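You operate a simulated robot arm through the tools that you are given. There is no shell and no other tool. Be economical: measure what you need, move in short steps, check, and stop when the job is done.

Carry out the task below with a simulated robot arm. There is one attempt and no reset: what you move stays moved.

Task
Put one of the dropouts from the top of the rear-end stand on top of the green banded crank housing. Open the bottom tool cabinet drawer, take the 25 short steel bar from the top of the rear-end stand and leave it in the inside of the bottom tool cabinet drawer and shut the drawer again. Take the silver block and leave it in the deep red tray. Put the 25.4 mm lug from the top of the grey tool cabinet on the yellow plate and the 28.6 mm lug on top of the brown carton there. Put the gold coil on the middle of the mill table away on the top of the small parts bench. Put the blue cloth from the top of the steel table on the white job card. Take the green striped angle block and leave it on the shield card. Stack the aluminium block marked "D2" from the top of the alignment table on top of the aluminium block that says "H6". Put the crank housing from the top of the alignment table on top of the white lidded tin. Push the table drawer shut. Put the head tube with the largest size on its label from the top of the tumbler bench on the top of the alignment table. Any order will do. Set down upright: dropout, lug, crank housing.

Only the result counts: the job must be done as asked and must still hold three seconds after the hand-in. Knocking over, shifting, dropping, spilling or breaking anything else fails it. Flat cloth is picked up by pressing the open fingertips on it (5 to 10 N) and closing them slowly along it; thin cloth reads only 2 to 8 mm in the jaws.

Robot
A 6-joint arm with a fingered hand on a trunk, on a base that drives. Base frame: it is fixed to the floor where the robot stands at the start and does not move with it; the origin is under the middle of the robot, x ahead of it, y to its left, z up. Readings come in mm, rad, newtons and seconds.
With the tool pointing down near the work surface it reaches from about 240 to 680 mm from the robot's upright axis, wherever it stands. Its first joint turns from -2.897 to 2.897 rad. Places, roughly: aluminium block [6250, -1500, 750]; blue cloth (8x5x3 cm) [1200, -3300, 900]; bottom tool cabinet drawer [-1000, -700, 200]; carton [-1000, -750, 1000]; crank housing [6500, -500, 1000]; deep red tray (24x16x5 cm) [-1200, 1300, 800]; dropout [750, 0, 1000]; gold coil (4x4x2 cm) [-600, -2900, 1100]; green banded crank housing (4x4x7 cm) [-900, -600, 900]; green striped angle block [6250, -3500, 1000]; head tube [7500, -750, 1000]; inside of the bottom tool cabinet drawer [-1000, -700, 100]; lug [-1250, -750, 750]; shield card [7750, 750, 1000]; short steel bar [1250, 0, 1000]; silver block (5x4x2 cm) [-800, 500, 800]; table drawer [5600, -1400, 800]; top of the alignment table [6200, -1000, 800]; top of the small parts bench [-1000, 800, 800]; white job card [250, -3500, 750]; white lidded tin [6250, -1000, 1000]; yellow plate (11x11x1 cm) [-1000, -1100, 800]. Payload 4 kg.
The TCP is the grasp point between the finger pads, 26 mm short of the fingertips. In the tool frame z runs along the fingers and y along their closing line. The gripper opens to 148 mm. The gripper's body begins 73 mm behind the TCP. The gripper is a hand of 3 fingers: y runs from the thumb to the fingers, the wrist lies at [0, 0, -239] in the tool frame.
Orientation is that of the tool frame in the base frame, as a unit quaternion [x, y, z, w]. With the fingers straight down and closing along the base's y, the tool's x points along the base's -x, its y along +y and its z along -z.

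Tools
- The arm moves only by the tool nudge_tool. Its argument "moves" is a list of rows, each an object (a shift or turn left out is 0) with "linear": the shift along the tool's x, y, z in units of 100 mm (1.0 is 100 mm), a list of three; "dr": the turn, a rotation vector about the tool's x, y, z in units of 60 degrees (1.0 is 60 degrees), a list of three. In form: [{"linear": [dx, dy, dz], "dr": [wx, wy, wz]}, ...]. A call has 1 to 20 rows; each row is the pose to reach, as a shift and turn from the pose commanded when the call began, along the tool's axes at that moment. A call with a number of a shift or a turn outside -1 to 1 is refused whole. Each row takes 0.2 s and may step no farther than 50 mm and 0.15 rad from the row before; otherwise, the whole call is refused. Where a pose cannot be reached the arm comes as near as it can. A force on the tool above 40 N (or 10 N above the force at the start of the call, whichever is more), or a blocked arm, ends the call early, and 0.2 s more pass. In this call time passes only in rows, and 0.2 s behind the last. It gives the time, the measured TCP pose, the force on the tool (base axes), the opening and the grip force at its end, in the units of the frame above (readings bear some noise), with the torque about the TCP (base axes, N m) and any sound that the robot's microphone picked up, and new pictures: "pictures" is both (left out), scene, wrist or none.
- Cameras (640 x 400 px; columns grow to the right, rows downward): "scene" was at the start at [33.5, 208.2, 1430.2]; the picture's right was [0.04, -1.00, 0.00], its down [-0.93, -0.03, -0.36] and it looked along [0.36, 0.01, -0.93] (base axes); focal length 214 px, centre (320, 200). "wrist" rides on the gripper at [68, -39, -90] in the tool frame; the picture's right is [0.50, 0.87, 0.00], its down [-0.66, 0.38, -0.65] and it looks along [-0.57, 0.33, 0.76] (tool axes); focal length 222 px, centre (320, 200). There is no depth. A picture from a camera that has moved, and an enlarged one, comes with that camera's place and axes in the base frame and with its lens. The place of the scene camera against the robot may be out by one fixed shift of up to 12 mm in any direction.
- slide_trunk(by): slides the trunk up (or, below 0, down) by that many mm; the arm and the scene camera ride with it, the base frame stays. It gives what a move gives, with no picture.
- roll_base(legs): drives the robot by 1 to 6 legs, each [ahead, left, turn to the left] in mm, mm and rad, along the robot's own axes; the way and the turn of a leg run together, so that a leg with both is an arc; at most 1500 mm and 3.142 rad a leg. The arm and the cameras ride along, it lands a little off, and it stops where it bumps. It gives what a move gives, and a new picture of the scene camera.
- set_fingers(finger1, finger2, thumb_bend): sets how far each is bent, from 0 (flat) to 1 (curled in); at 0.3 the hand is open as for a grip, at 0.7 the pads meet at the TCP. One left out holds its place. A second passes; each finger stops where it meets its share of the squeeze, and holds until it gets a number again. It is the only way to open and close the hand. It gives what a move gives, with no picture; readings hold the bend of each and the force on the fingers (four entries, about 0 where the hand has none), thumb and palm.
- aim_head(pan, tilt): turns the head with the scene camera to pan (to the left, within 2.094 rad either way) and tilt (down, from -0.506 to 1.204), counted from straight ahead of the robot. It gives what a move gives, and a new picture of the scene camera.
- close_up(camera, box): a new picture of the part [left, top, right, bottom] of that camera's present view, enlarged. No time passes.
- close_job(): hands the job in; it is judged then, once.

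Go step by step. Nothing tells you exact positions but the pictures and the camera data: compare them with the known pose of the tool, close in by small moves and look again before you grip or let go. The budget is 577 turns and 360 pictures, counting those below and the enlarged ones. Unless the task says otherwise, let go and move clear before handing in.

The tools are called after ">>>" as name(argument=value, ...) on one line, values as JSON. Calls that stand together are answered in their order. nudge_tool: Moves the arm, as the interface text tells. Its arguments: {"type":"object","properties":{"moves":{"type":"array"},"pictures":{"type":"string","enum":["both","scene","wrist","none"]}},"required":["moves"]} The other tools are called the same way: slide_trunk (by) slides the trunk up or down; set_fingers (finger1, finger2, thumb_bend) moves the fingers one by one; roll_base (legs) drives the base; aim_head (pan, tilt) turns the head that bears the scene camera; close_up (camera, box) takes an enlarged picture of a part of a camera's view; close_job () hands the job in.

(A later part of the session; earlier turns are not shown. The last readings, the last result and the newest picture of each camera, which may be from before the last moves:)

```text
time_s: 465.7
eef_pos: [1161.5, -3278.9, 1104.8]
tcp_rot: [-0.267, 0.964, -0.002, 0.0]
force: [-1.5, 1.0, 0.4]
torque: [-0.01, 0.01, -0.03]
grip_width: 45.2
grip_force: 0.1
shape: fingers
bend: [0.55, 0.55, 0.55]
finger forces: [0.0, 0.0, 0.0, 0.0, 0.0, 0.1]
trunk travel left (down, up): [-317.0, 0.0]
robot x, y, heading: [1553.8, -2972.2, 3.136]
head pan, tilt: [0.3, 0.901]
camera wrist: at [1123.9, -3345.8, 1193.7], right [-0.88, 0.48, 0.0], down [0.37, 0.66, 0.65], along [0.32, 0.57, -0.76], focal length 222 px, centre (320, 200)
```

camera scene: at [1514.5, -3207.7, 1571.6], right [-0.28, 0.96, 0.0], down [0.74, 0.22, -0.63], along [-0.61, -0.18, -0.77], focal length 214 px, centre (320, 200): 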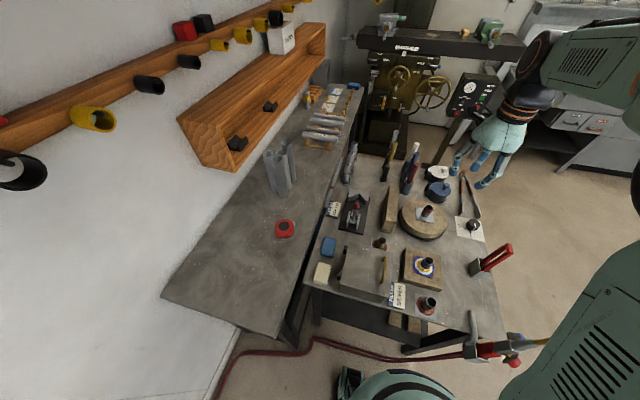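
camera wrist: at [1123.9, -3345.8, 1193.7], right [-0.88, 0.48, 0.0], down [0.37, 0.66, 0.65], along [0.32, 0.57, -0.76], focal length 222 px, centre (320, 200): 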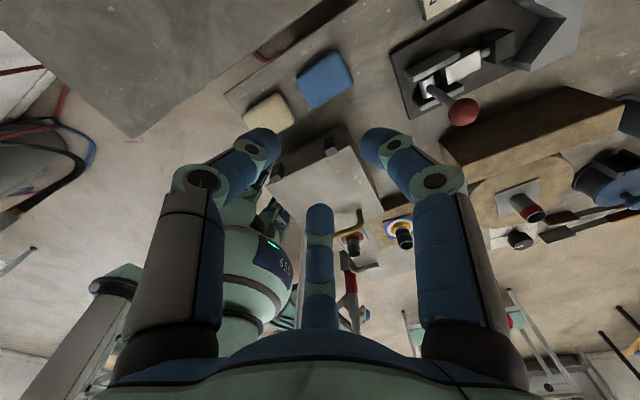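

>>> close_up(camera="wrist", box=[220, 30, 380, 150])

```text
3.33 times, centred on (300, 90) of wrist
camera zoom: at [1123.9, -3345.8, 1193.7], right [-0.88, 0.48, 0.0], down [0.37, 0.66, 0.65], along [0.32, 0.57, -0.76], focal length 740 px, centre (387, 567)
```

zoom: 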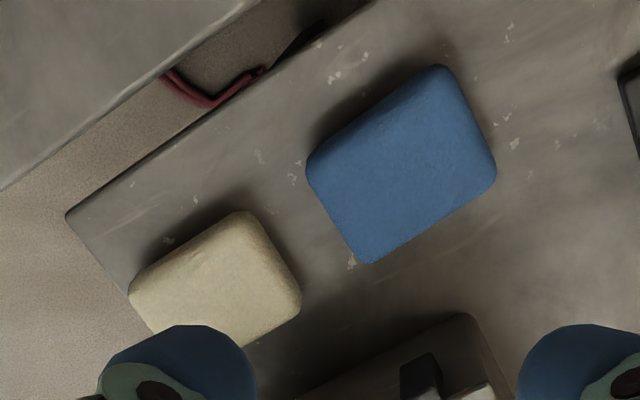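

>>> set_fingers(finger1=0.49, finger2=0.49, thumb_bend=0.49)

>>> nudge_tool(moves=[{"linear": [0.09, 0.02, 0.4]}, {"linear": [0.09, 0.02, 0.85]}, {"linear": [0.09, 0.02, 1.0]}], pictures="none")

>>> nudge_tool(moves=[{"linear": [0, 0, 0.4]}, {"linear": [0, 0, 0.7]}], pictures="wrist")

```text
time_s: 466.7
eef_pos: [1161.6, -3277.3, 1104.9]
tcp_rot: [-0.266, 0.964, -0.001, 0.0]
force: [0.8, 0.9, 0.6]
torque: [-0.01, 0.0, 0.0]
grip_width: 64.4
grip_force: 0.1
shape: fingers
bend: [0.49, 0.49, 0.49]
finger forces: [0.1, 0.0, 0.0, 0.1, 0.0, 0.0]
trunk travel left (down, up): [-317.0, 0.0]
robot x, y, heading: [1551.8, -2973.4, 3.134]
head pan, tilt: [0.3, 0.901]
```

```text
time_s: 467.5
eef_pos: [1151.7, -3281.0, 1004.9]
tcp_rot: [-0.265, 0.964, -0.002, -0.001]
force: [0.0, 0.2, -0.2]
torque: [-0.02, 0.0, 0.01]
grip_width: 64.9
grip_force: 0.2
shape: fingers
bend: [0.49, 0.49, 0.49]
finger forces: [0.0, 0.0, 0.0, 0.1, 0.0, 0.0]
trunk travel left (down, up): [-317.0, 0.0]
robot x, y, heading: [1557.5, -2975.5, 3.135]
head pan, tilt: [0.3, 0.901]
```

```text
time_s: 468.1
eef_pos: [1152.4, -3281.4, 935.2]
tcp_rot: [-0.266, 0.964, -0.001, 0.0]
force: [0.5, -0.5, 0.7]
torque: [0.01, -0.03, 0.01]
grip_width: 64.7
grip_force: 0.0
shape: fingers
bend: [0.49, 0.49, 0.49]
finger forces: [0.0, 0.0, 0.1, 0.0, 0.1, 0.0]
trunk travel left (down, up): [-317.0, 0.0]
robot x, y, heading: [1555.7, -2972.3, 3.134]
head pan, tilt: [0.3, 0.901]
camera wrist: at [1114.7, -3348.7, 1022.6], right [-0.87, 0.49, 0.0], down [0.37, 0.66, 0.65], along [0.32, 0.57, -0.76], focal length 222 px, centre (320, 200)
```

wrist: 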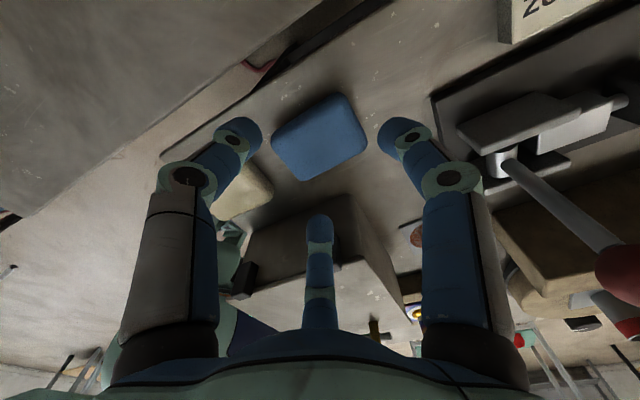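

The steel box is close on the cloth's +y/+x side, so I'll rotate the hand 60° to keep fingers clear of it.

>>> nudge_tool(moves=[{"linear": [0, 0, -0.2], "dr": [0, 0, 0.13]}, {"linear": [0, 0, -0.4], "dr": [0, 0, 0.26]}, {"linear": [-0.06, 0.03, -0.4], "dr": [0, 0, 0.39]}, {"linear": [-0.06, 0.03, -0.4], "dr": [0, 0, 0.52]}, {"linear": [-0.06, 0.03, -0.4], "dr": [0, 0, 0.65]}, {"linear": [-0.06, 0.03, -0.4], "dr": [0, 0, 0.78]}, {"linear": [-0.06, 0.03, -0.4], "dr": [0, 0, 0.9]}, {"linear": [-0.06, 0.03, -0.2], "dr": [0, 0, 1.0]}], pictures="wrist")

```text
time_s: 469.9
eef_pos: [1155.5, -3275.6, 954.7]
tcp_rot: [0.252, 0.968, -0.001, 0.001]
force: [-0.5, -0.1, 0.5]
torque: [-0.01, 0.0, 0.01]
grip_width: 65.1
grip_force: 0.1
shape: fingers
bend: [0.49, 0.49, 0.49]
finger forces: [0.0, 0.0, 0.0, 0.0, 0.0, 0.0]
trunk travel left (down, up): [-317.0, 0.0]
robot x, y, heading: [1553.3, -2969.7, 3.138]
head pan, tilt: [0.3, 0.901]
camera wrist: at [1077.9, -3276.2, 1042.7], right [-0.01, 1.0, 0.0], down [0.76, 0.01, 0.65], along [0.65, 0.01, -0.76], focal length 222 px, centre (320, 200)
```

wrist: 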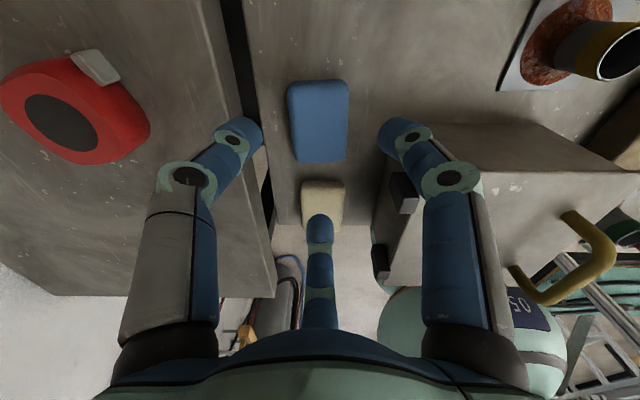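

>>> nudge_tool(moves=[{"linear": [0, 0, 0.4]}, {"linear": [0, 0, 0.75]}, {"linear": [0, 0, 0.95]}], pictures="wrist")

```text
time_s: 470.7
eef_pos: [1153.1, -3278.2, 874.0]
tcp_rot: [0.25, 0.968, -0.006, -0.003]
force: [1.2, 1.4, 19.6]
torque: [0.36, -0.48, 0.06]
grip_width: 66.2
grip_force: 10.4
shape: fingers
bend: [0.49, 0.47, 0.49]
finger forces: [7.6, 11.8, 0.1, 0.0, 0.0, 0.0]
trunk travel left (down, up): [-317.0, 0.0]
robot x, y, heading: [1553.5, -2976.0, 3.136]
head pan, tilt: [0.3, 0.901]
stopped in row 3: the force on the tool passed its limit at 68 N (the readings are from after the stop); the commanded pose is now the measured one
camera wrist: at [1076.6, -3277.6, 963.4], right [-0.02, 1.0, -0.01], down [0.76, 0.02, 0.65], along [0.65, 0.0, -0.76], focal length 222 px, centre (320, 200)
```

wrist: 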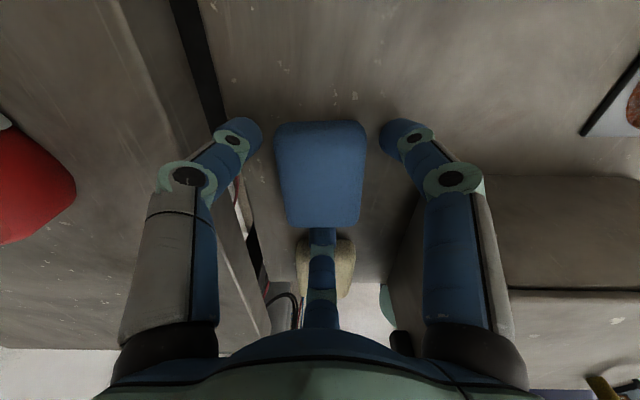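

>>> nudge_tool(moves=[{"linear": [0, 0, -0.03]}], pictures="none")

>>> set_fingers(finger1=0.62, finger2=0.62, thumb_bend=0.62)

>>> nudge_tool(moves=[{"linear": [0, 0, -0.15]}, {"linear": [0, 0, -0.5]}], pictures="wrist")

```text
time_s: 471.1
eef_pos: [1153.9, -3276.5, 874.9]
tcp_rot: [0.251, 0.968, -0.005, -0.003]
force: [-0.2, -0.3, 0.2]
torque: [-0.01, -0.03, 0.03]
grip_width: 65.0
grip_force: 0.0
shape: fingers
bend: [0.49, 0.49, 0.49]
finger forces: [0.0, 0.0, 0.0, 0.0, 0.0, 0.0]
trunk travel left (down, up): [-317.0, 0.0]
robot x, y, heading: [1554.7, -2977.4, 3.136]
head pan, tilt: [0.3, 0.901]
```

```text
time_s: 472.1
eef_pos: [1153.9, -3276.7, 875.2]
tcp_rot: [0.251, 0.968, -0.005, -0.002]
force: [-0.1, -0.4, 0.7]
torque: [0.0, 0.0, -0.02]
grip_width: 43.2
grip_force: 7.6
shape: fingers
bend: [0.54, 0.56, 0.58]
finger forces: [5.7, 4.6, 0.1, 0.0, 5.3, 0.0]
trunk travel left (down, up): [-317.0, 0.0]
robot x, y, heading: [1553.0, -2976.0, 3.136]
head pan, tilt: [0.3, 0.901]
```

```text
time_s: 472.7
eef_pos: [1152.8, -3277.2, 924.4]
tcp_rot: [0.251, 0.968, -0.004, -0.002]
force: [0.0, -0.7, 1.1]
torque: [-0.01, 0.03, 0.02]
grip_width: 43.2
grip_force: 8.0
shape: fingers
bend: [0.55, 0.56, 0.58]
finger forces: [5.8, 4.4, 0.0, 0.1, 5.4, 0.0]
trunk travel left (down, up): [-317.0, 0.0]
robot x, y, heading: [1550.7, -2972.9, 3.131]
head pan, tilt: [0.3, 0.901]
camera wrist: at [1075.8, -3277.9, 1014.5], right [-0.02, 1.0, -0.01], down [0.76, 0.02, 0.65], along [0.65, 0.0, -0.76], focal length 222 px, centre (320, 200)
```

wrist: 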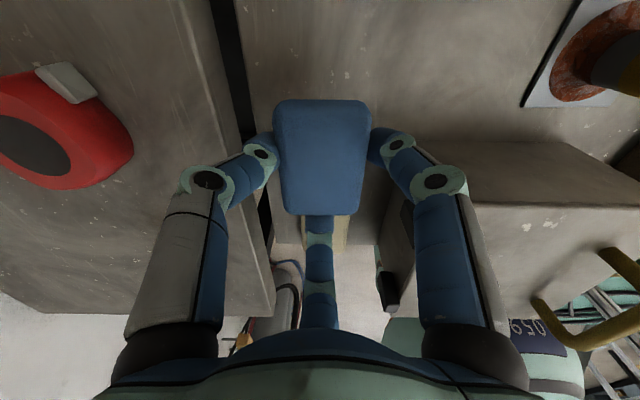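

Cloth grasped. Lift and swing the arm back to the centre, then drive toward the job card on the back bench.

>>> nudge_tool(moves=[{"linear": [0, 0, -0.45]}, {"linear": [0, 0, -0.9]}, {"linear": [0.2, 0.36, -1.0]}, {"linear": [0.4, 0.72, -1.0]}], pictures="none")

>>> nudge_tool(moves=[{"linear": [0.16, 0.29, -0.35]}, {"linear": [0.32, 0.58, -0.7]}, {"linear": [0.48, 0.87, -1.0]}], pictures="none")

>>> nudge_tool(moves=[{"linear": [0.2, 0.36, -0.2]}, {"linear": [0.4, 0.72, -0.4]}, {"linear": [0.48, 0.9, -0.6]}], pictures="none")

>>> roll_base(legs=[[0, -600, 0], [1280, 0, 0], [0, 0, 1.57], [600, 0, 0]])

>>> aim_head(pan=-0.3, tilt=0.9)

```text
time_s: 473.7
eef_pos: [1154.3, -3192.4, 1024.2]
tcp_rot: [0.251, 0.968, -0.005, -0.002]
force: [-0.2, -0.8, 2.0]
torque: [0.01, 0.04, -0.01]
grip_width: 43.2
grip_force: 7.6
shape: fingers
bend: [0.55, 0.57, 0.58]
finger forces: [5.6, 4.4, 0.0, 0.0, 5.6, 0.1]
trunk travel left (down, up): [-317.0, 0.0]
robot x, y, heading: [1554.5, -2977.2, 3.134]
head pan, tilt: [0.3, 0.901]
```

```text
time_s: 474.5
eef_pos: [1154.7, -3091.6, 1124.1]
tcp_rot: [0.251, 0.968, -0.005, -0.002]
force: [-0.3, -0.7, 0.4]
torque: [-0.05, 0.07, -0.02]
grip_width: 43.1
grip_force: 7.7
shape: fingers
bend: [0.55, 0.57, 0.58]
finger forces: [5.7, 4.3, 0.0, 0.1, 5.6, 0.0]
trunk travel left (down, up): [-317.0, 0.0]
robot x, y, heading: [1556.0, -2971.2, 3.129]
head pan, tilt: [0.3, 0.901]
```

```text
time_s: 475.3
eef_pos: [1159.0, -2989.6, 1182.9]
tcp_rot: [0.251, 0.968, -0.005, -0.002]
force: [-0.2, 0.0, 0.7]
torque: [-0.02, 0.03, 0.04]
grip_width: 43.1
grip_force: 8.2
shape: fingers
bend: [0.55, 0.57, 0.58]
finger forces: [5.7, 4.1, 0.0, 0.0, 5.7, 0.0]
trunk travel left (down, up): [-317.0, 0.0]
robot x, y, heading: [1554.8, -2975.8, 3.137]
head pan, tilt: [0.3, 0.901]
```

```text
time_s: 494.0
eef_pos: [293.7, -3371.3, 1181.9]
tcp_rot: [-0.507, 0.862, -0.004, 0.002]
force: [0.1, -0.2, 2.0]
torque: [-0.06, -0.03, 0.0]
grip_width: 43.2
grip_force: 7.1
shape: fingers
bend: [0.55, 0.6, 0.58]
finger forces: [5.9, 1.6, 0.0, 0.0, 6.0, 0.0]
trunk travel left (down, up): [-317.0, 0.0]
robot x, y, heading: [274.9, -2973.8, -1.577]
head pan, tilt: [0.3, 0.901]
camera scene: at [507.6, -3019.5, 1570.0], right [-0.96, -0.29, 0.0], down [-0.23, 0.75, -0.62], along [0.18, -0.59, -0.78], focal length 214 px, centre (320, 200)
```

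scene: 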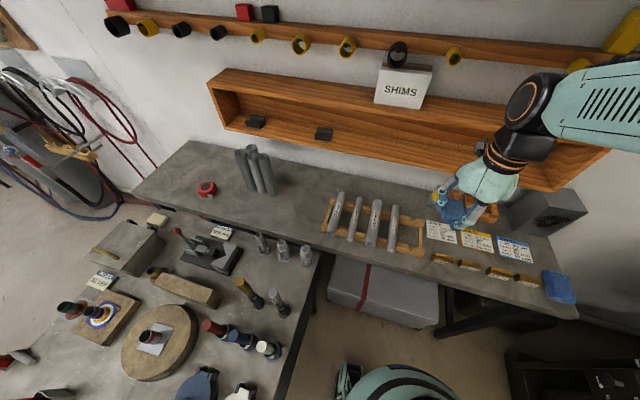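

```text
time_s: 495.0
eef_pos: [293.0, -3369.8, 1181.9]
tcp_rot: [-0.508, 0.861, -0.004, 0.002]
force: [0.1, 0.6, 0.7]
torque: [-0.04, -0.03, 0.03]
grip_width: 43.1
grip_force: 6.4
shape: fingers
bend: [0.55, 0.6, 0.58]
finger forces: [5.9, 1.5, 0.0, 0.1, 6.0, 0.1]
trunk travel left (down, up): [-317.0, 0.0]
robot x, y, heading: [273.2, -2976.9, -1.576]
head pan, tilt: [-0.3, 0.901]
camera scene: at [463.0, -3019.2, 1570.0], right [-0.95, 0.3, 0.0], down [0.23, 0.75, -0.62], along [-0.19, -0.59, -0.78], focal length 214 px, centre (320, 200)
```

scene: 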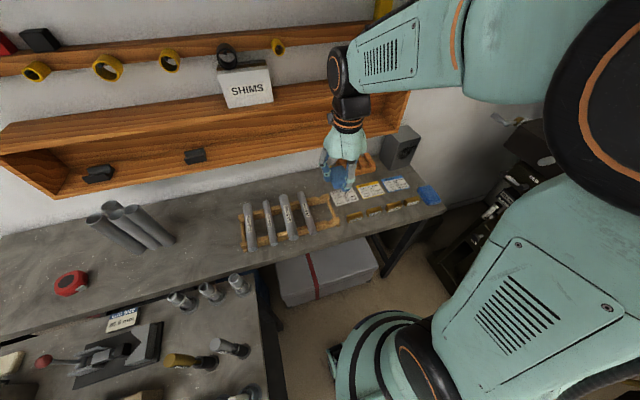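

Lift is fine; the white card is near (170,-3565). I'll yaw the hand so its camera clears the wall trough while moving over.

>>> nudge_tool(moves=[{"linear": [0.12, 0, 0], "dr": [0, 0, -0.13]}, {"linear": [0.25, 0, 0], "dr": [0, 0, -0.26]}, {"linear": [0.37, 0, 0], "dr": [0, 0, -0.39]}, {"linear": [0.5, 0, 0], "dr": [0, 0, -0.52]}, {"linear": [0.62, 0, 0], "dr": [0, 0, -0.65]}, {"linear": [0.75, 0, 0], "dr": [0, 0, -0.78]}, {"linear": [0.87, 0, 0], "dr": [0, 0, -0.9]}, {"linear": [0.98, 0.02, 0], "dr": [0, 0, -1.0]}], pictures="none")

>>> nudge_tool(moves=[{"dr": [0, 0, -0.14]}, {"dr": [0, 0, -0.28]}, {"dr": [0, 0, -0.42]}, {"dr": [0, 0, -0.5]}], pictures="wrist")

```text
time_s: 496.8
eef_pos: [244.1, -3454.9, 1182.9]
tcp_rot: [0.87, -0.492, 0.004, 0.001]
force: [0.0, 0.2, 0.4]
torque: [0.02, -0.04, -0.03]
grip_width: 42.9
grip_force: 6.7
shape: fingers
bend: [0.55, 0.6, 0.58]
finger forces: [5.7, 1.4, 0.0, 0.0, 6.1, 0.0]
trunk travel left (down, up): [-317.0, 0.0]
robot x, y, heading: [275.7, -2974.3, -1.577]
head pan, tilt: [-0.3, 0.901]
```

```text
time_s: 497.8
eef_pos: [243.7, -3454.7, 1183.4]
tcp_rot: [0.968, -0.25, 0.004, 0.002]
force: [0.4, 0.2, 0.5]
torque: [0.03, -0.05, 0.0]
grip_width: 43.0
grip_force: 6.3
shape: fingers
bend: [0.55, 0.6, 0.58]
finger forces: [5.8, 1.4, 0.0, 0.0, 6.0, 0.0]
trunk travel left (down, up): [-317.0, 0.0]
robot x, y, heading: [273.7, -2972.4, -1.58]
head pan, tilt: [-0.3, 0.901]
camera wrist: at [321.4, -3452.9, 1272.0], right [0.02, -1.0, 0.01], down [-0.76, -0.01, 0.65], along [-0.65, -0.02, -0.76], focal length 222 px, centre (320, 200)
```

wrist: 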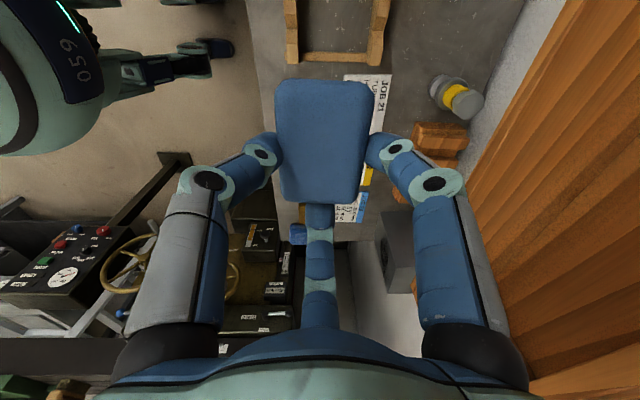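

>>> nudge_tool(moves=[{"linear": [-0.1, 0.48, 0]}, {"linear": [-0.21, 0.96, 0]}], pictures="none")

>>> slide_trunk(by=-240)

>>> nudge_tool(moves=[{"linear": [0, 0, 0.1]}], pictures="both")

```text
time_s: 498.4
eef_pos: [176.8, -3530.7, 1181.2]
tcp_rot: [0.968, -0.25, 0.005, 0.002]
force: [0.1, 0.4, 0.7]
torque: [0.06, -0.02, 0.01]
grip_width: 43.1
grip_force: 7.1
shape: fingers
bend: [0.55, 0.6, 0.59]
finger forces: [5.8, 1.3, 0.0, 0.1, 6.1, 0.0]
trunk travel left (down, up): [-317.0, 0.0]
robot x, y, heading: [276.6, -2975.7, -1.578]
head pan, tilt: [-0.3, 0.901]
```

```text
time_s: 500.9
eef_pos: [178.4, -3529.3, 942.7]
tcp_rot: [0.968, -0.251, 0.004, 0.001]
force: [-0.1, 0.2, 1.5]
torque: [0.03, -0.07, 0.03]
grip_width: 42.8
grip_force: 6.3
shape: fingers
bend: [0.55, 0.6, 0.59]
finger forces: [5.9, 1.2, 0.0, 0.0, 6.0, 0.1]
trunk travel left (down, up): [-77.0, 240.0]
robot x, y, heading: [273.2, -2978.0, -1.573]
head pan, tilt: [-0.3, 0.901]
```

```text
time_s: 501.3
eef_pos: [179.7, -3529.3, 932.7]
tcp_rot: [0.968, -0.25, 0.004, 0.002]
force: [0.2, -0.2, 0.7]
torque: [0.05, -0.01, -0.01]
grip_width: 43.2
grip_force: 6.7
shape: fingers
bend: [0.55, 0.6, 0.59]
finger forces: [6.0, 1.1, 0.0, 0.0, 6.0, 0.0]
trunk travel left (down, up): [-77.0, 240.0]
robot x, y, heading: [275.3, -2972.9, -1.574]
head pan, tilt: [-0.3, 0.901]
camera scene: at [462.8, -3054.2, 1323.9], right [-0.95, 0.3, 0.0], down [0.23, 0.75, -0.62], along [-0.19, -0.59, -0.78], focal length 214 px, centre (320, 200)
camera wrist: at [257.5, -3527.8, 1021.7], right [0.02, -1.0, 0.01], down [-0.76, -0.01, 0.65], along [-0.65, -0.02, -0.76], focal length 222 px, centre (320, 200)
```

scene: 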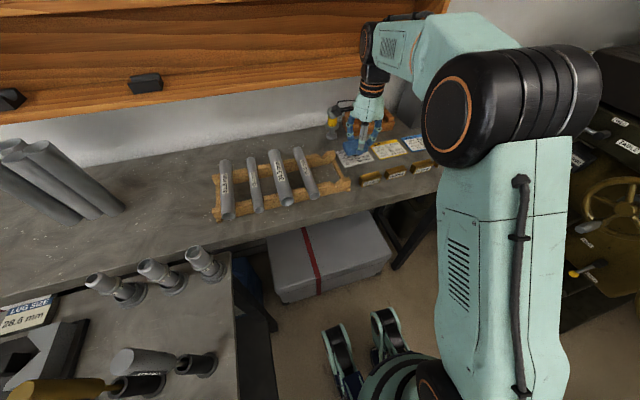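
wrist: 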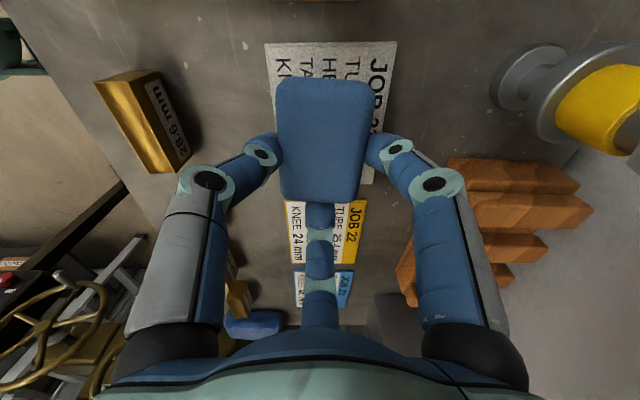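

The card is right beneath. Lower onto it.

>>> nudge_tool(moves=[{"linear": [0.02, 0.035, 0.3]}, {"linear": [0.02, 0.035, 0.5]}], pictures="none")

>>> nudge_tool(moves=[{"linear": [0, 0, 0.05]}, {"linear": [0, 0, 0.1]}], pictures="wrist")

```text
time_s: 501.9
eef_pos: [180.0, -3534.5, 897.3]
tcp_rot: [0.968, -0.25, 0.005, 0.009]
force: [-0.9, 6.5, 19.6]
torque: [0.69, -0.26, 0.17]
grip_width: 44.4
grip_force: 14.3
shape: fingers
bend: [0.55, 0.61, 0.59]
finger forces: [5.8, 1.0, 0.0, 0.0, 20.7, 0.0]
trunk travel left (down, up): [-77.0, 240.0]
robot x, y, heading: [269.4, -2971.7, -1.575]
head pan, tilt: [-0.3, 0.901]
stopped in row 2: the force on the tool passed its limit at 53 N (the readings are from after the stop); the commanded pose is now the measured one
```

```text
time_s: 502.3
eef_pos: [179.0, -3535.7, 897.8]
tcp_rot: [0.968, -0.251, 0.005, 0.012]
force: [-0.5, 6.2, 21.7]
torque: [0.83, -0.27, 0.11]
grip_width: 44.5
grip_force: 15.1
shape: fingers
bend: [0.56, 0.61, 0.6]
finger forces: [5.8, 1.0, 0.0, 0.0, 24.0, 0.0]
trunk travel left (down, up): [-77.0, 240.0]
robot x, y, heading: [274.1, -2972.4, -1.577]
head pan, tilt: [-0.3, 0.901]
stopped in row 2: the force on the tool passed its limit at 46 N (the readings are from after the stop); the commanded pose is now the measured one
camera wrist: at [257.9, -3531.8, 986.7], right [0.02, -1.0, 0.03], down [-0.76, 0.0, 0.65], along [-0.65, -0.03, -0.76], focal length 222 px, centre (320, 200)
```

wrist: 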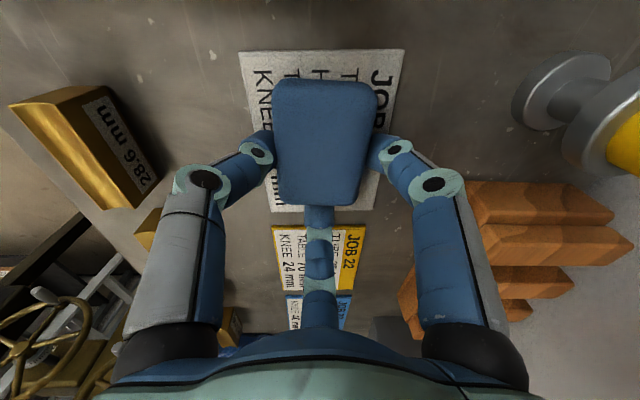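

Contact with the bench. Ease up slightly and release the cloth.

>>> nudge_tool(moves=[{"linear": [0, 0, -0.025], "dr": [0, -0.015, 0]}], pictures="none")

>>> set_fingers(finger1=0.5, finger2=0.5, thumb_bend=0.5)

>>> nudge_tool(moves=[{"linear": [0, 0, -0.2]}, {"linear": [0, 0, -0.6]}, {"linear": [0, 0, -0.9]}], pictures="wrist")

```text
time_s: 502.7
eef_pos: [179.5, -3535.3, 898.1]
tcp_rot: [0.968, -0.25, -0.003, 0.009]
force: [1.8, 3.9, 15.1]
torque: [0.47, -0.34, 0.02]
grip_width: 44.2
grip_force: 11.5
shape: fingers
bend: [0.56, 0.61, 0.59]
finger forces: [6.0, 0.9, 0.0, 0.0, 16.4, 0.0]
trunk travel left (down, up): [-77.0, 240.0]
robot x, y, heading: [273.7, -2979.0, -1.574]
head pan, tilt: [-0.3, 0.901]
```

```text
time_s: 503.7
eef_pos: [178.5, -3536.9, 896.7]
tcp_rot: [0.968, -0.25, -0.003, 0.009]
force: [-1.7, -5.6, 19.0]
torque: [0.38, -0.3, -0.08]
grip_width: 54.0
grip_force: 9.3
shape: fingers
bend: [0.5, 0.5, 0.53]
finger forces: [1.3, 0.1, 0.0, 0.0, 17.7, 0.0]
trunk travel left (down, up): [-77.0, 240.0]
robot x, y, heading: [271.5, -2975.3, -1.575]
head pan, tilt: [-0.3, 0.901]
```

```text
time_s: 504.5
eef_pos: [181.2, -3536.7, 988.3]
tcp_rot: [0.968, -0.25, -0.002, 0.009]
force: [0.0, -0.9, 0.3]
torque: [0.0, -0.01, 0.01]
grip_width: 61.9
grip_force: 0.0
shape: fingers
bend: [0.5, 0.5, 0.5]
finger forces: [0.1, 0.0, 0.0, 0.0, 0.0, 0.0]
trunk travel left (down, up): [-77.0, 240.0]
robot x, y, heading: [273.7, -2974.3, -1.577]
head pan, tilt: [-0.3, 0.901]
camera wrist: at [259.8, -3533.8, 1075.5], right [0.02, -1.0, 0.01], down [-0.75, 0.0, 0.66], along [-0.66, -0.02, -0.75], focal length 222 px, centre (320, 200)
```

wrist: 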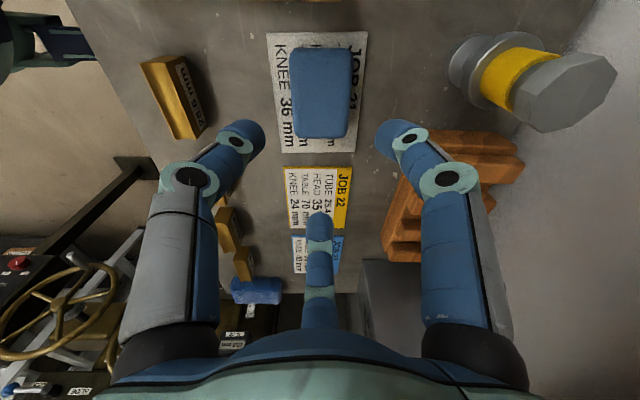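

The cloth lies on the white card. Now head east: back off, turn to face +x, and look.

>>> slide_trunk(by=240)

>>> roll_base(legs=[[-650, 0, 0], [0, 0, 1.577], [0, 1300, 0]])

>>> aim_head(pan=0.0, tilt=0.3)

```text
time_s: 507.0
eef_pos: [180.6, -3535.6, 1227.7]
tcp_rot: [0.968, -0.251, -0.004, 0.008]
force: [0.0, 0.5, 0.0]
torque: [0.0, -0.02, -0.03]
grip_width: 62.0
grip_force: 0.0
shape: fingers
bend: [0.5, 0.5, 0.5]
finger forces: [0.0, 0.1, 0.1, 0.0, 0.0, 0.0]
trunk travel left (down, up): [-317.0, 0.0]
robot x, y, heading: [274.5, -2973.5, -1.574]
head pan, tilt: [-0.3, 0.901]
```

```text
time_s: 525.5
eef_pos: [817.0, -1131.6, 1226.6]
tcp_rot: [0.856, 0.516, 0.004, 0.007]
force: [-0.3, -0.3, 0.0]
torque: [-0.02, -0.02, -0.05]
grip_width: 61.8
grip_force: 0.1
shape: fingers
bend: [0.5, 0.5, 0.5]
finger forces: [0.0, 0.0, 0.1, 0.0, 0.1, 0.0]
trunk travel left (down, up): [-317.0, 0.0]
robot x, y, heading: [256.1, -1047.7, 0.013]
head pan, tilt: [-0.3, 0.901]
camera scene: at [291.9, -862.9, 1570.0], right [-0.28, -0.96, 0.0], down [-0.75, 0.22, -0.62], along [0.6, -0.17, -0.78], focal length 214 px, centre (320, 200)
```

scene: 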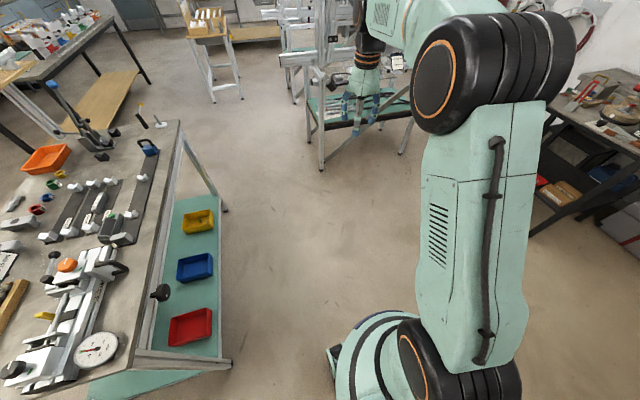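

```text
time_s: 526.5
eef_pos: [815.5, -1129.9, 1226.7]
tcp_rot: [0.857, 0.516, 0.005, 0.007]
force: [0.1, -0.3, 0.3]
torque: [0.03, 0.04, 0.01]
grip_width: 61.9
grip_force: 0.1
shape: fingers
bend: [0.5, 0.5, 0.5]
finger forces: [0.0, 0.0, 0.0, 0.0, 0.1, 0.0]
trunk travel left (down, up): [-317.0, 0.0]
robot x, y, heading: [255.0, -1046.7, 0.016]
head pan, tilt: [0.0, 0.3]
camera scene: at [312.8, -840.4, 1622.2], right [0.01, -1.0, 0.0], down [-0.3, 0.0, -0.95], along [0.95, 0.01, -0.3], focal length 214 px, centre (320, 200)
```

scene: 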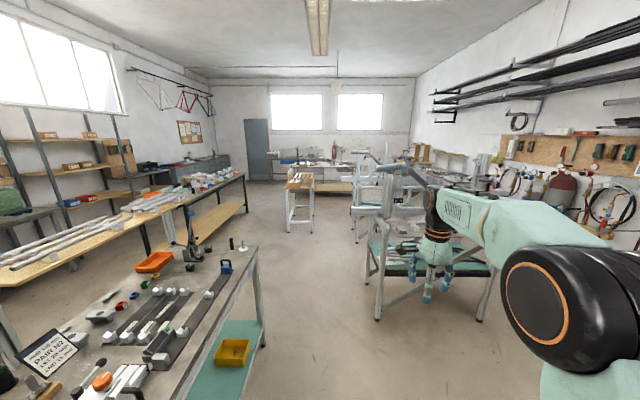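

>>> roll_base(legs=[[0, 150, -0.015], [1300, 0, 0]])

>>> aim_head(pan=0.0, tilt=0.5)

```text
time_s: 534.6
eef_pos: [2121.9, -974.3, 1226.4]
tcp_rot: [0.857, 0.515, 0.006, 0.007]
force: [0.5, -1.0, 0.5]
torque: [-0.01, 0.01, 0.02]
grip_width: 62.1
grip_force: 0.0
shape: fingers
bend: [0.5, 0.5, 0.5]
finger forces: [0.1, 0.1, 0.0, 0.1, 0.0, 0.0]
trunk travel left (down, up): [-317.0, 0.0]
robot x, y, heading: [1559.2, -885.6, 0.013]
head pan, tilt: [0.0, 0.3]
camera scene: at [1620.3, -682.1, 1622.3], right [0.01, -1.0, 0.0], down [-0.3, 0.0, -0.96], along [0.96, 0.01, -0.3], focal length 214 px, centre (320, 200)
```

scene: 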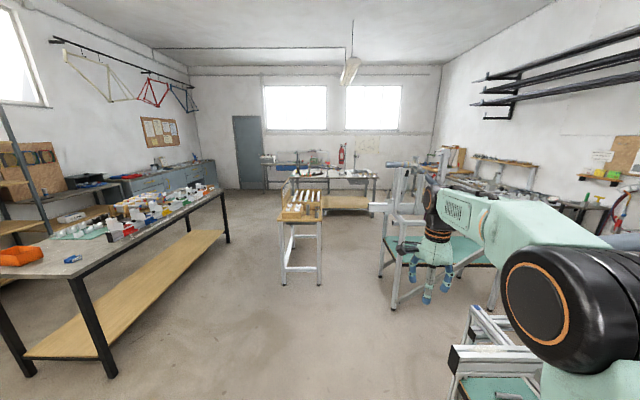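

```text
time_s: 535.4
eef_pos: [2121.8, -971.2, 1226.7]
tcp_rot: [0.857, 0.515, 0.005, 0.007]
force: [-0.4, 0.9, 0.6]
torque: [0.01, -0.04, -0.02]
grip_width: 62.0
grip_force: 0.0
shape: fingers
bend: [0.5, 0.5, 0.5]
finger forces: [0.0, 0.0, 0.0, 0.0, 0.0, 0.1]
trunk travel left (down, up): [-317.0, 0.0]
robot x, y, heading: [1562.4, -886.8, 0.013]
head pan, tilt: [0.0, 0.499]
camera scene: at [1617.8, -682.1, 1604.0], right [0.01, -1.0, 0.0], down [-0.48, -0.01, -0.88], along [0.88, 0.01, -0.48], focal length 214 px, centre (320, 200)
```

scene: 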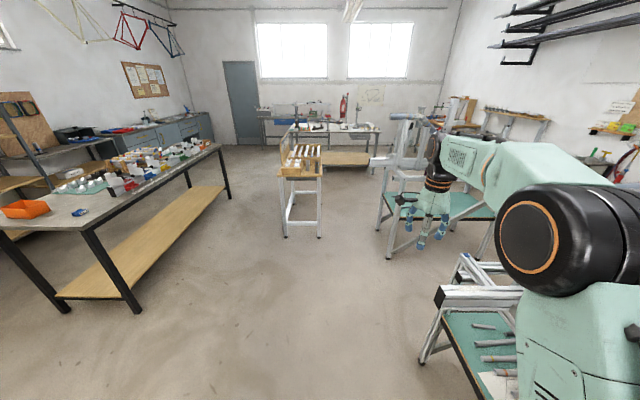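

The corridor on the left (y≈0.3 m) is wide. Drive that way.

>>> roll_base(legs=[[450, 300, -0.013], [0, 850, 0], [1500, 0, 0], [900, 0, 0]])

>>> aim_head(pan=-0.2, tilt=0.5)

```text
time_s: 557.3
eef_pos: [4965.3, 164.5, 1227.7]
tcp_rot: [0.861, 0.509, 0.004, 0.008]
force: [-0.9, -0.3, -0.1]
torque: [-0.01, -0.02, 0.05]
grip_width: 61.9
grip_force: 0.0
shape: fingers
bend: [0.5, 0.5, 0.5]
finger forces: [0.0, 0.0, 0.0, 0.0, 0.0, 0.0]
trunk travel left (down, up): [-317.0, 0.0]
robot x, y, heading: [4404.2, 258.3, -0.005]
head pan, tilt: [0.0, 0.499]
camera scene: at [4465.2, 463.1, 1603.8], right [0.0, -1.0, 0.0], down [-0.48, 0.0, -0.88], along [0.88, 0.0, -0.48], focal length 214 px, centre (320, 200)
```

scene: 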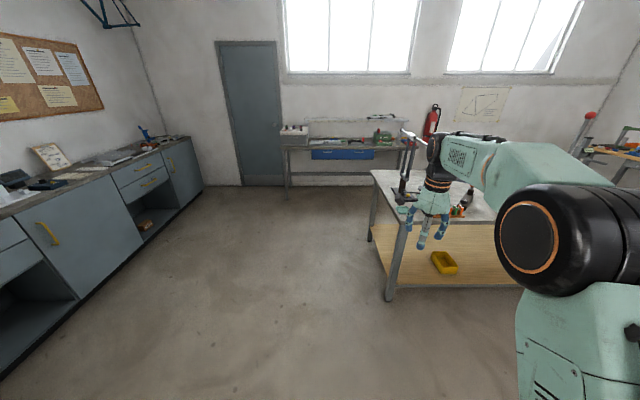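

```text
time_s: 558.1
eef_pos: [4964.5, 164.3, 1227.3]
tcp_rot: [0.861, 0.509, 0.005, 0.008]
force: [-0.1, 0.3, 0.1]
torque: [0.0, 0.0, -0.01]
grip_width: 62.0
grip_force: 0.1
shape: fingers
bend: [0.5, 0.5, 0.5]
finger forces: [0.0, 0.0, 0.0, 0.0, 0.0, 0.0]
trunk travel left (down, up): [-317.0, 0.0]
robot x, y, heading: [4403.7, 256.7, -0.006]
head pan, tilt: [-0.201, 0.499]
camera scene: at [4463.1, 445.0, 1603.9], right [-0.2, -0.98, 0.0], down [-0.47, 0.1, -0.88], along [0.86, -0.18, -0.48], focal length 214 px, centre (320, 200)
```

scene: 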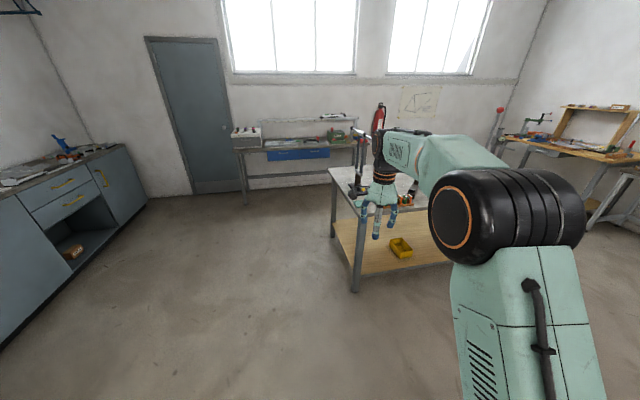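

>>> roll_base(legs=[[480, 0, 0], [0, -1000, 0]])

>>> aim_head(pan=0.0, tilt=0.7)

```text
time_s: 569.6
eef_pos: [5454.9, -831.3, 1227.1]
tcp_rot: [0.86, 0.51, 0.004, 0.007]
force: [0.3, -0.3, -0.2]
torque: [0.01, 0.01, 0.02]
grip_width: 61.6
grip_force: 0.2
shape: fingers
bend: [0.5, 0.5, 0.5]
finger forces: [0.0, 0.0, 0.0, 0.0, 0.1, 0.1]
trunk travel left (down, up): [-317.0, 0.0]
robot x, y, heading: [4889.6, -742.8, 0.007]
head pan, tilt: [-0.201, 0.499]
camera scene: at [4950.6, -554.4, 1603.9], right [-0.2, -0.98, 0.0], down [-0.47, 0.09, -0.88], along [0.86, -0.17, -0.48], focal length 214 px, centre (320, 200)
```

scene: 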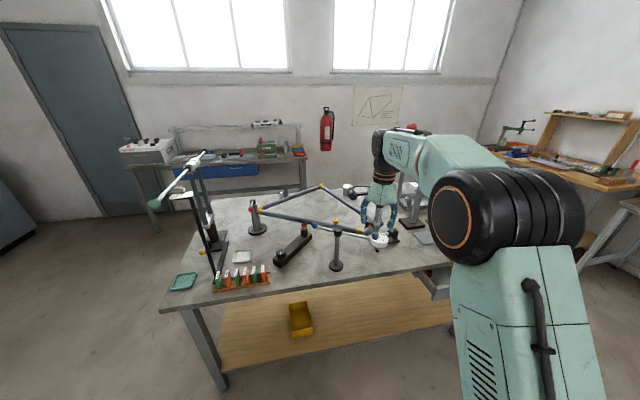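

```text
time_s: 570.4
eef_pos: [5454.5, -831.9, 1226.4]
tcp_rot: [0.86, 0.51, 0.004, 0.008]
force: [-0.4, 0.2, 0.1]
torque: [0.03, 0.03, 0.01]
grip_width: 61.7
grip_force: 0.0
shape: fingers
bend: [0.5, 0.5, 0.5]
finger forces: [0.0, 0.0, 0.0, 0.0, 0.1, 0.0]
trunk travel left (down, up): [-317.0, 0.0]
robot x, y, heading: [4892.3, -742.6, 0.003]
head pan, tilt: [0.0, 0.7]
camera scene: at [4946.3, -536.3, 1586.2], right [0.0, -1.0, 0.0], down [-0.64, 0.0, -0.77], along [0.77, 0.0, -0.64], focal length 214 px, centre (320, 200)
```

scene: 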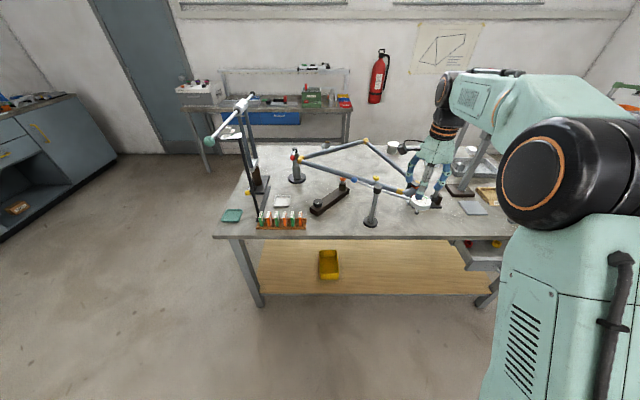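

>>> close_up(camera="scene", box=[200, 120, 420, 250])

>>> roll_base(legs=[[0, -700, 0]])

>>> aim_head(pan=0.0, tilt=0.75)

```text
2.91 times, centred on (310, 185) of scene
camera zoom: at [4946.3, -536.3, 1586.2], right [0.0, -1.0, 0.0], down [-0.64, 0.0, -0.77], along [0.77, 0.0, -0.64], focal length 624 px, centre (349, 244)
```

zoom: 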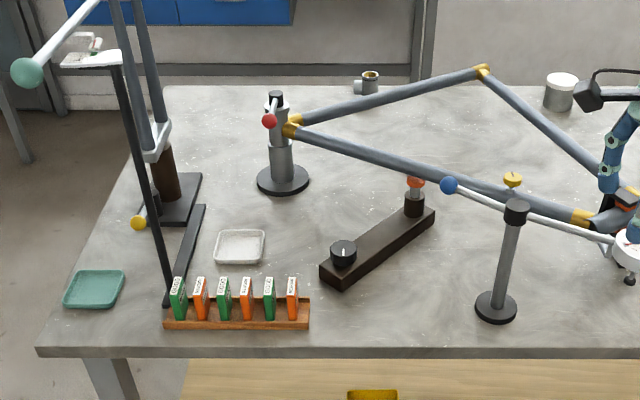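

```text
time_s: 577.0
eef_pos: [5456.0, -1534.1, 1227.4]
tcp_rot: [0.859, 0.511, 0.004, 0.009]
force: [0.2, 0.0, 0.0]
torque: [0.03, 0.01, 0.0]
grip_width: 61.6
grip_force: 0.0
shape: fingers
bend: [0.5, 0.5, 0.5]
finger forces: [0.0, 0.1, 0.0, 0.0, 0.0, 0.0]
trunk travel left (down, up): [-317.0, 0.0]
robot x, y, heading: [4894.7, -1448.0, 0.009]
head pan, tilt: [0.0, 0.7]
camera scene: at [4948.8, -1239.8, 1586.2], right [0.0, -1.0, 0.0], down [-0.64, 0.0, -0.76], along [0.76, 0.0, -0.64], focal length 214 px, centre (320, 200)
```

scene: 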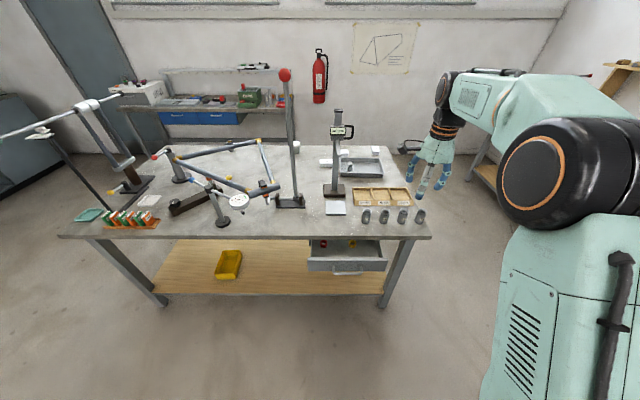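

```text
time_s: 577.6
eef_pos: [5456.6, -1534.9, 1226.3]
tcp_rot: [0.859, 0.512, 0.005, 0.007]
force: [-0.1, -0.7, 0.6]
torque: [0.0, -0.04, 0.0]
grip_width: 62.0
grip_force: 0.2
shape: fingers
bend: [0.5, 0.5, 0.5]
finger forces: [0.0, 0.1, 0.1, 0.0, 0.0, 0.0]
trunk travel left (down, up): [-317.0, 0.0]
robot x, y, heading: [4899.7, -1446.6, 0.007]
head pan, tilt: [0.0, 0.75]
camera scene: at [4946.7, -1239.8, 1582.0], right [0.0, -1.0, 0.0], down [-0.68, 0.0, -0.73], along [0.73, 0.0, -0.68], focal length 214 px, centre (320, 200)
```

scene: 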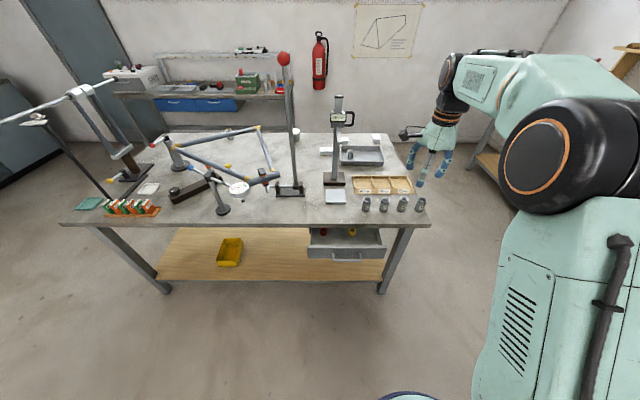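

>>> close_up(camera="scene", box=[270, 110, 450, 230])

>>> close_up(camera="scene", box=[260, 200, 440, 300])

```text
3.33 times, centred on (360, 170) of scene
camera zoom: at [4946.7, -1239.8, 1582.0], right [0.0, -1.0, 0.0], down [-0.68, 0.0, -0.73], along [0.73, 0.0, -0.68], focal length 715 px, centre (187, 300)
```

zoom: 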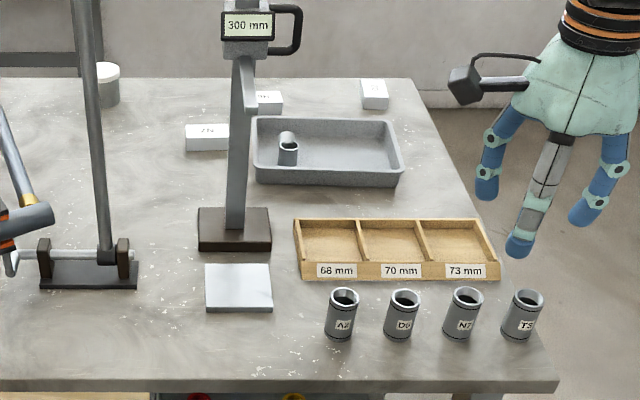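

```text
3.56 times, centred on (350, 250) of scene
camera zoom: at [4946.7, -1239.8, 1582.0], right [0.0, -1.0, 0.0], down [-0.68, 0.0, -0.73], along [0.73, 0.0, -0.68], focal length 763 px, centre (213, 22)
```

zoom: 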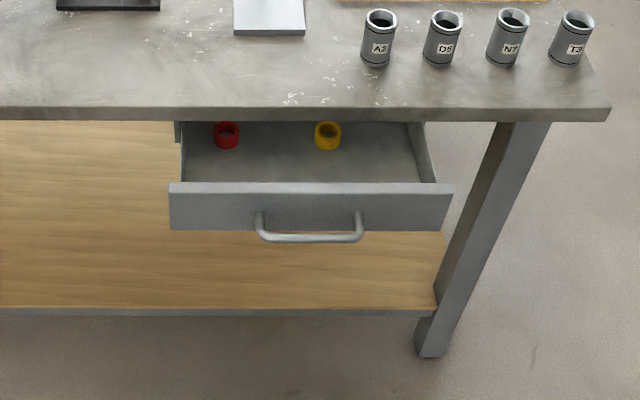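

I see the open drawer at y≈-1364, and the blocks, tin and housings. First shape the hand into a pushing tool and lower it in front of the drawer.

>>> roll_base(legs=[[-150, 90, 0]])

>>> set_fingers(finger1=0.69, finger2=0.69, thumb_bend=0.69)

>>> nudge_tool(moves=[{"dr": [0, 0, -0.14]}, {"dr": [0, 0, -0.28]}, {"dr": [0, 0, -0.42]}, {"dr": [0, 0, -0.47]}], pictures="none")

>>> nudge_tool(moves=[{"dr": [-0.14, 0, 0]}, {"dr": [-0.28, 0, 0]}, {"dr": [-0.42, 0, 0]}, {"dr": [-0.56, 0, 0]}, {"dr": [-0.7, 0, 0]}, {"dr": [-0.84, 0, 0]}, {"dr": [-0.98, 0, 0]}], pictures="none")

>>> slide_trunk(by=-317)

```text
time_s: 579.1
eef_pos: [5305.7, -1446.5, 1227.6]
tcp_rot: [0.859, 0.511, 0.005, 0.007]
force: [0.6, 0.1, -0.7]
torque: [-0.05, -0.02, 0.02]
grip_width: 62.1
grip_force: 0.0
shape: fingers
bend: [0.5, 0.5, 0.5]
finger forces: [0.0, 0.0, 0.0, 0.0, 0.0, 0.1]
trunk travel left (down, up): [-317.0, 0.0]
robot x, y, heading: [4742.4, -1357.7, 0.01]
head pan, tilt: [0.0, 0.75]
camera scene: at [4794.8, -1152.5, 1582.0], right [0.01, -1.0, 0.0], down [-0.68, 0.0, -0.73], along [0.73, 0.0, -0.68], focal length 214 px, centre (320, 200)
```

scene: 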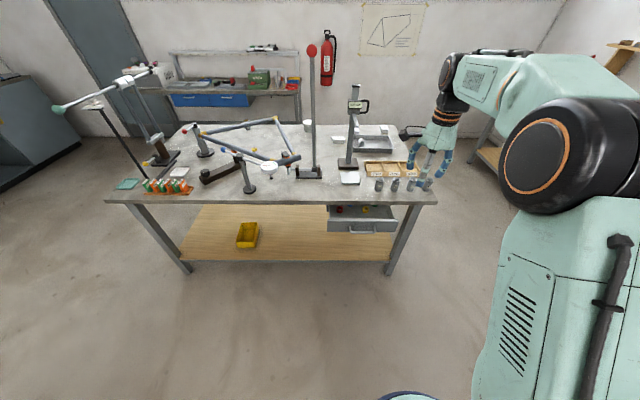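

```text
time_s: 580.1
eef_pos: [5305.4, -1448.0, 1226.8]
tcp_rot: [0.859, 0.512, 0.005, 0.007]
force: [-0.5, 0.4, -0.2]
torque: [0.01, -0.04, 0.0]
grip_width: 2.4
grip_force: 0.0
shape: fingers
bend: [0.69, 0.69, 0.69]
finger forces: [0.1, 0.0, 0.0, 0.0, 0.1, 0.0]
trunk travel left (down, up): [-317.0, 0.0]
robot x, y, heading: [4745.1, -1359.9, 0.006]
head pan, tilt: [0.0, 0.75]
```

```text
time_s: 581.1
eef_pos: [5306.0, -1445.9, 1227.4]
tcp_rot: [0.708, 0.707, 0.003, 0.009]
force: [-0.5, 0.6, 0.7]
torque: [-0.01, -0.01, 0.03]
grip_width: 2.1
grip_force: 0.1
shape: fingers
bend: [0.69, 0.69, 0.69]
finger forces: [0.0, 0.0, 0.0, 0.0, 0.0, 0.1]
trunk travel left (down, up): [-317.0, 0.0]
robot x, y, heading: [4743.9, -1360.5, 0.006]
head pan, tilt: [0.0, 0.75]
```

```text
time_s: 582.7
eef_pos: [5305.5, -1442.0, 1225.7]
tcp_rot: [0.619, 0.627, 0.336, 0.333]
force: [0.8, -0.7, -0.1]
torque: [0.0, 0.05, 0.02]
grip_width: 2.0
grip_force: 0.1
shape: fingers
bend: [0.69, 0.69, 0.69]
finger forces: [0.0, 0.1, 0.0, 0.0, 0.1, 0.1]
out of reach, approached as far as the arm can: row 7
trunk travel left (down, up): [-317.0, 0.0]
robot x, y, heading: [4740.0, -1361.3, 0.01]
head pan, tilt: [0.0, 0.75]
```

```text
time_s: 585.8
eef_pos: [5305.1, -1442.1, 909.2]
tcp_rot: [0.619, 0.625, 0.338, 0.333]
force: [0.5, -0.3, -0.5]
torque: [0.0, -0.04, 0.01]
grip_width: 2.3
grip_force: 0.1
shape: fingers
bend: [0.69, 0.69, 0.69]
finger forces: [0.1, 0.0, 0.1, 0.0, 0.0, 0.1]
trunk travel left (down, up): [0.0, 317.0]
robot x, y, heading: [4745.9, -1359.9, 0.007]
head pan, tilt: [0.0, 0.75]
```

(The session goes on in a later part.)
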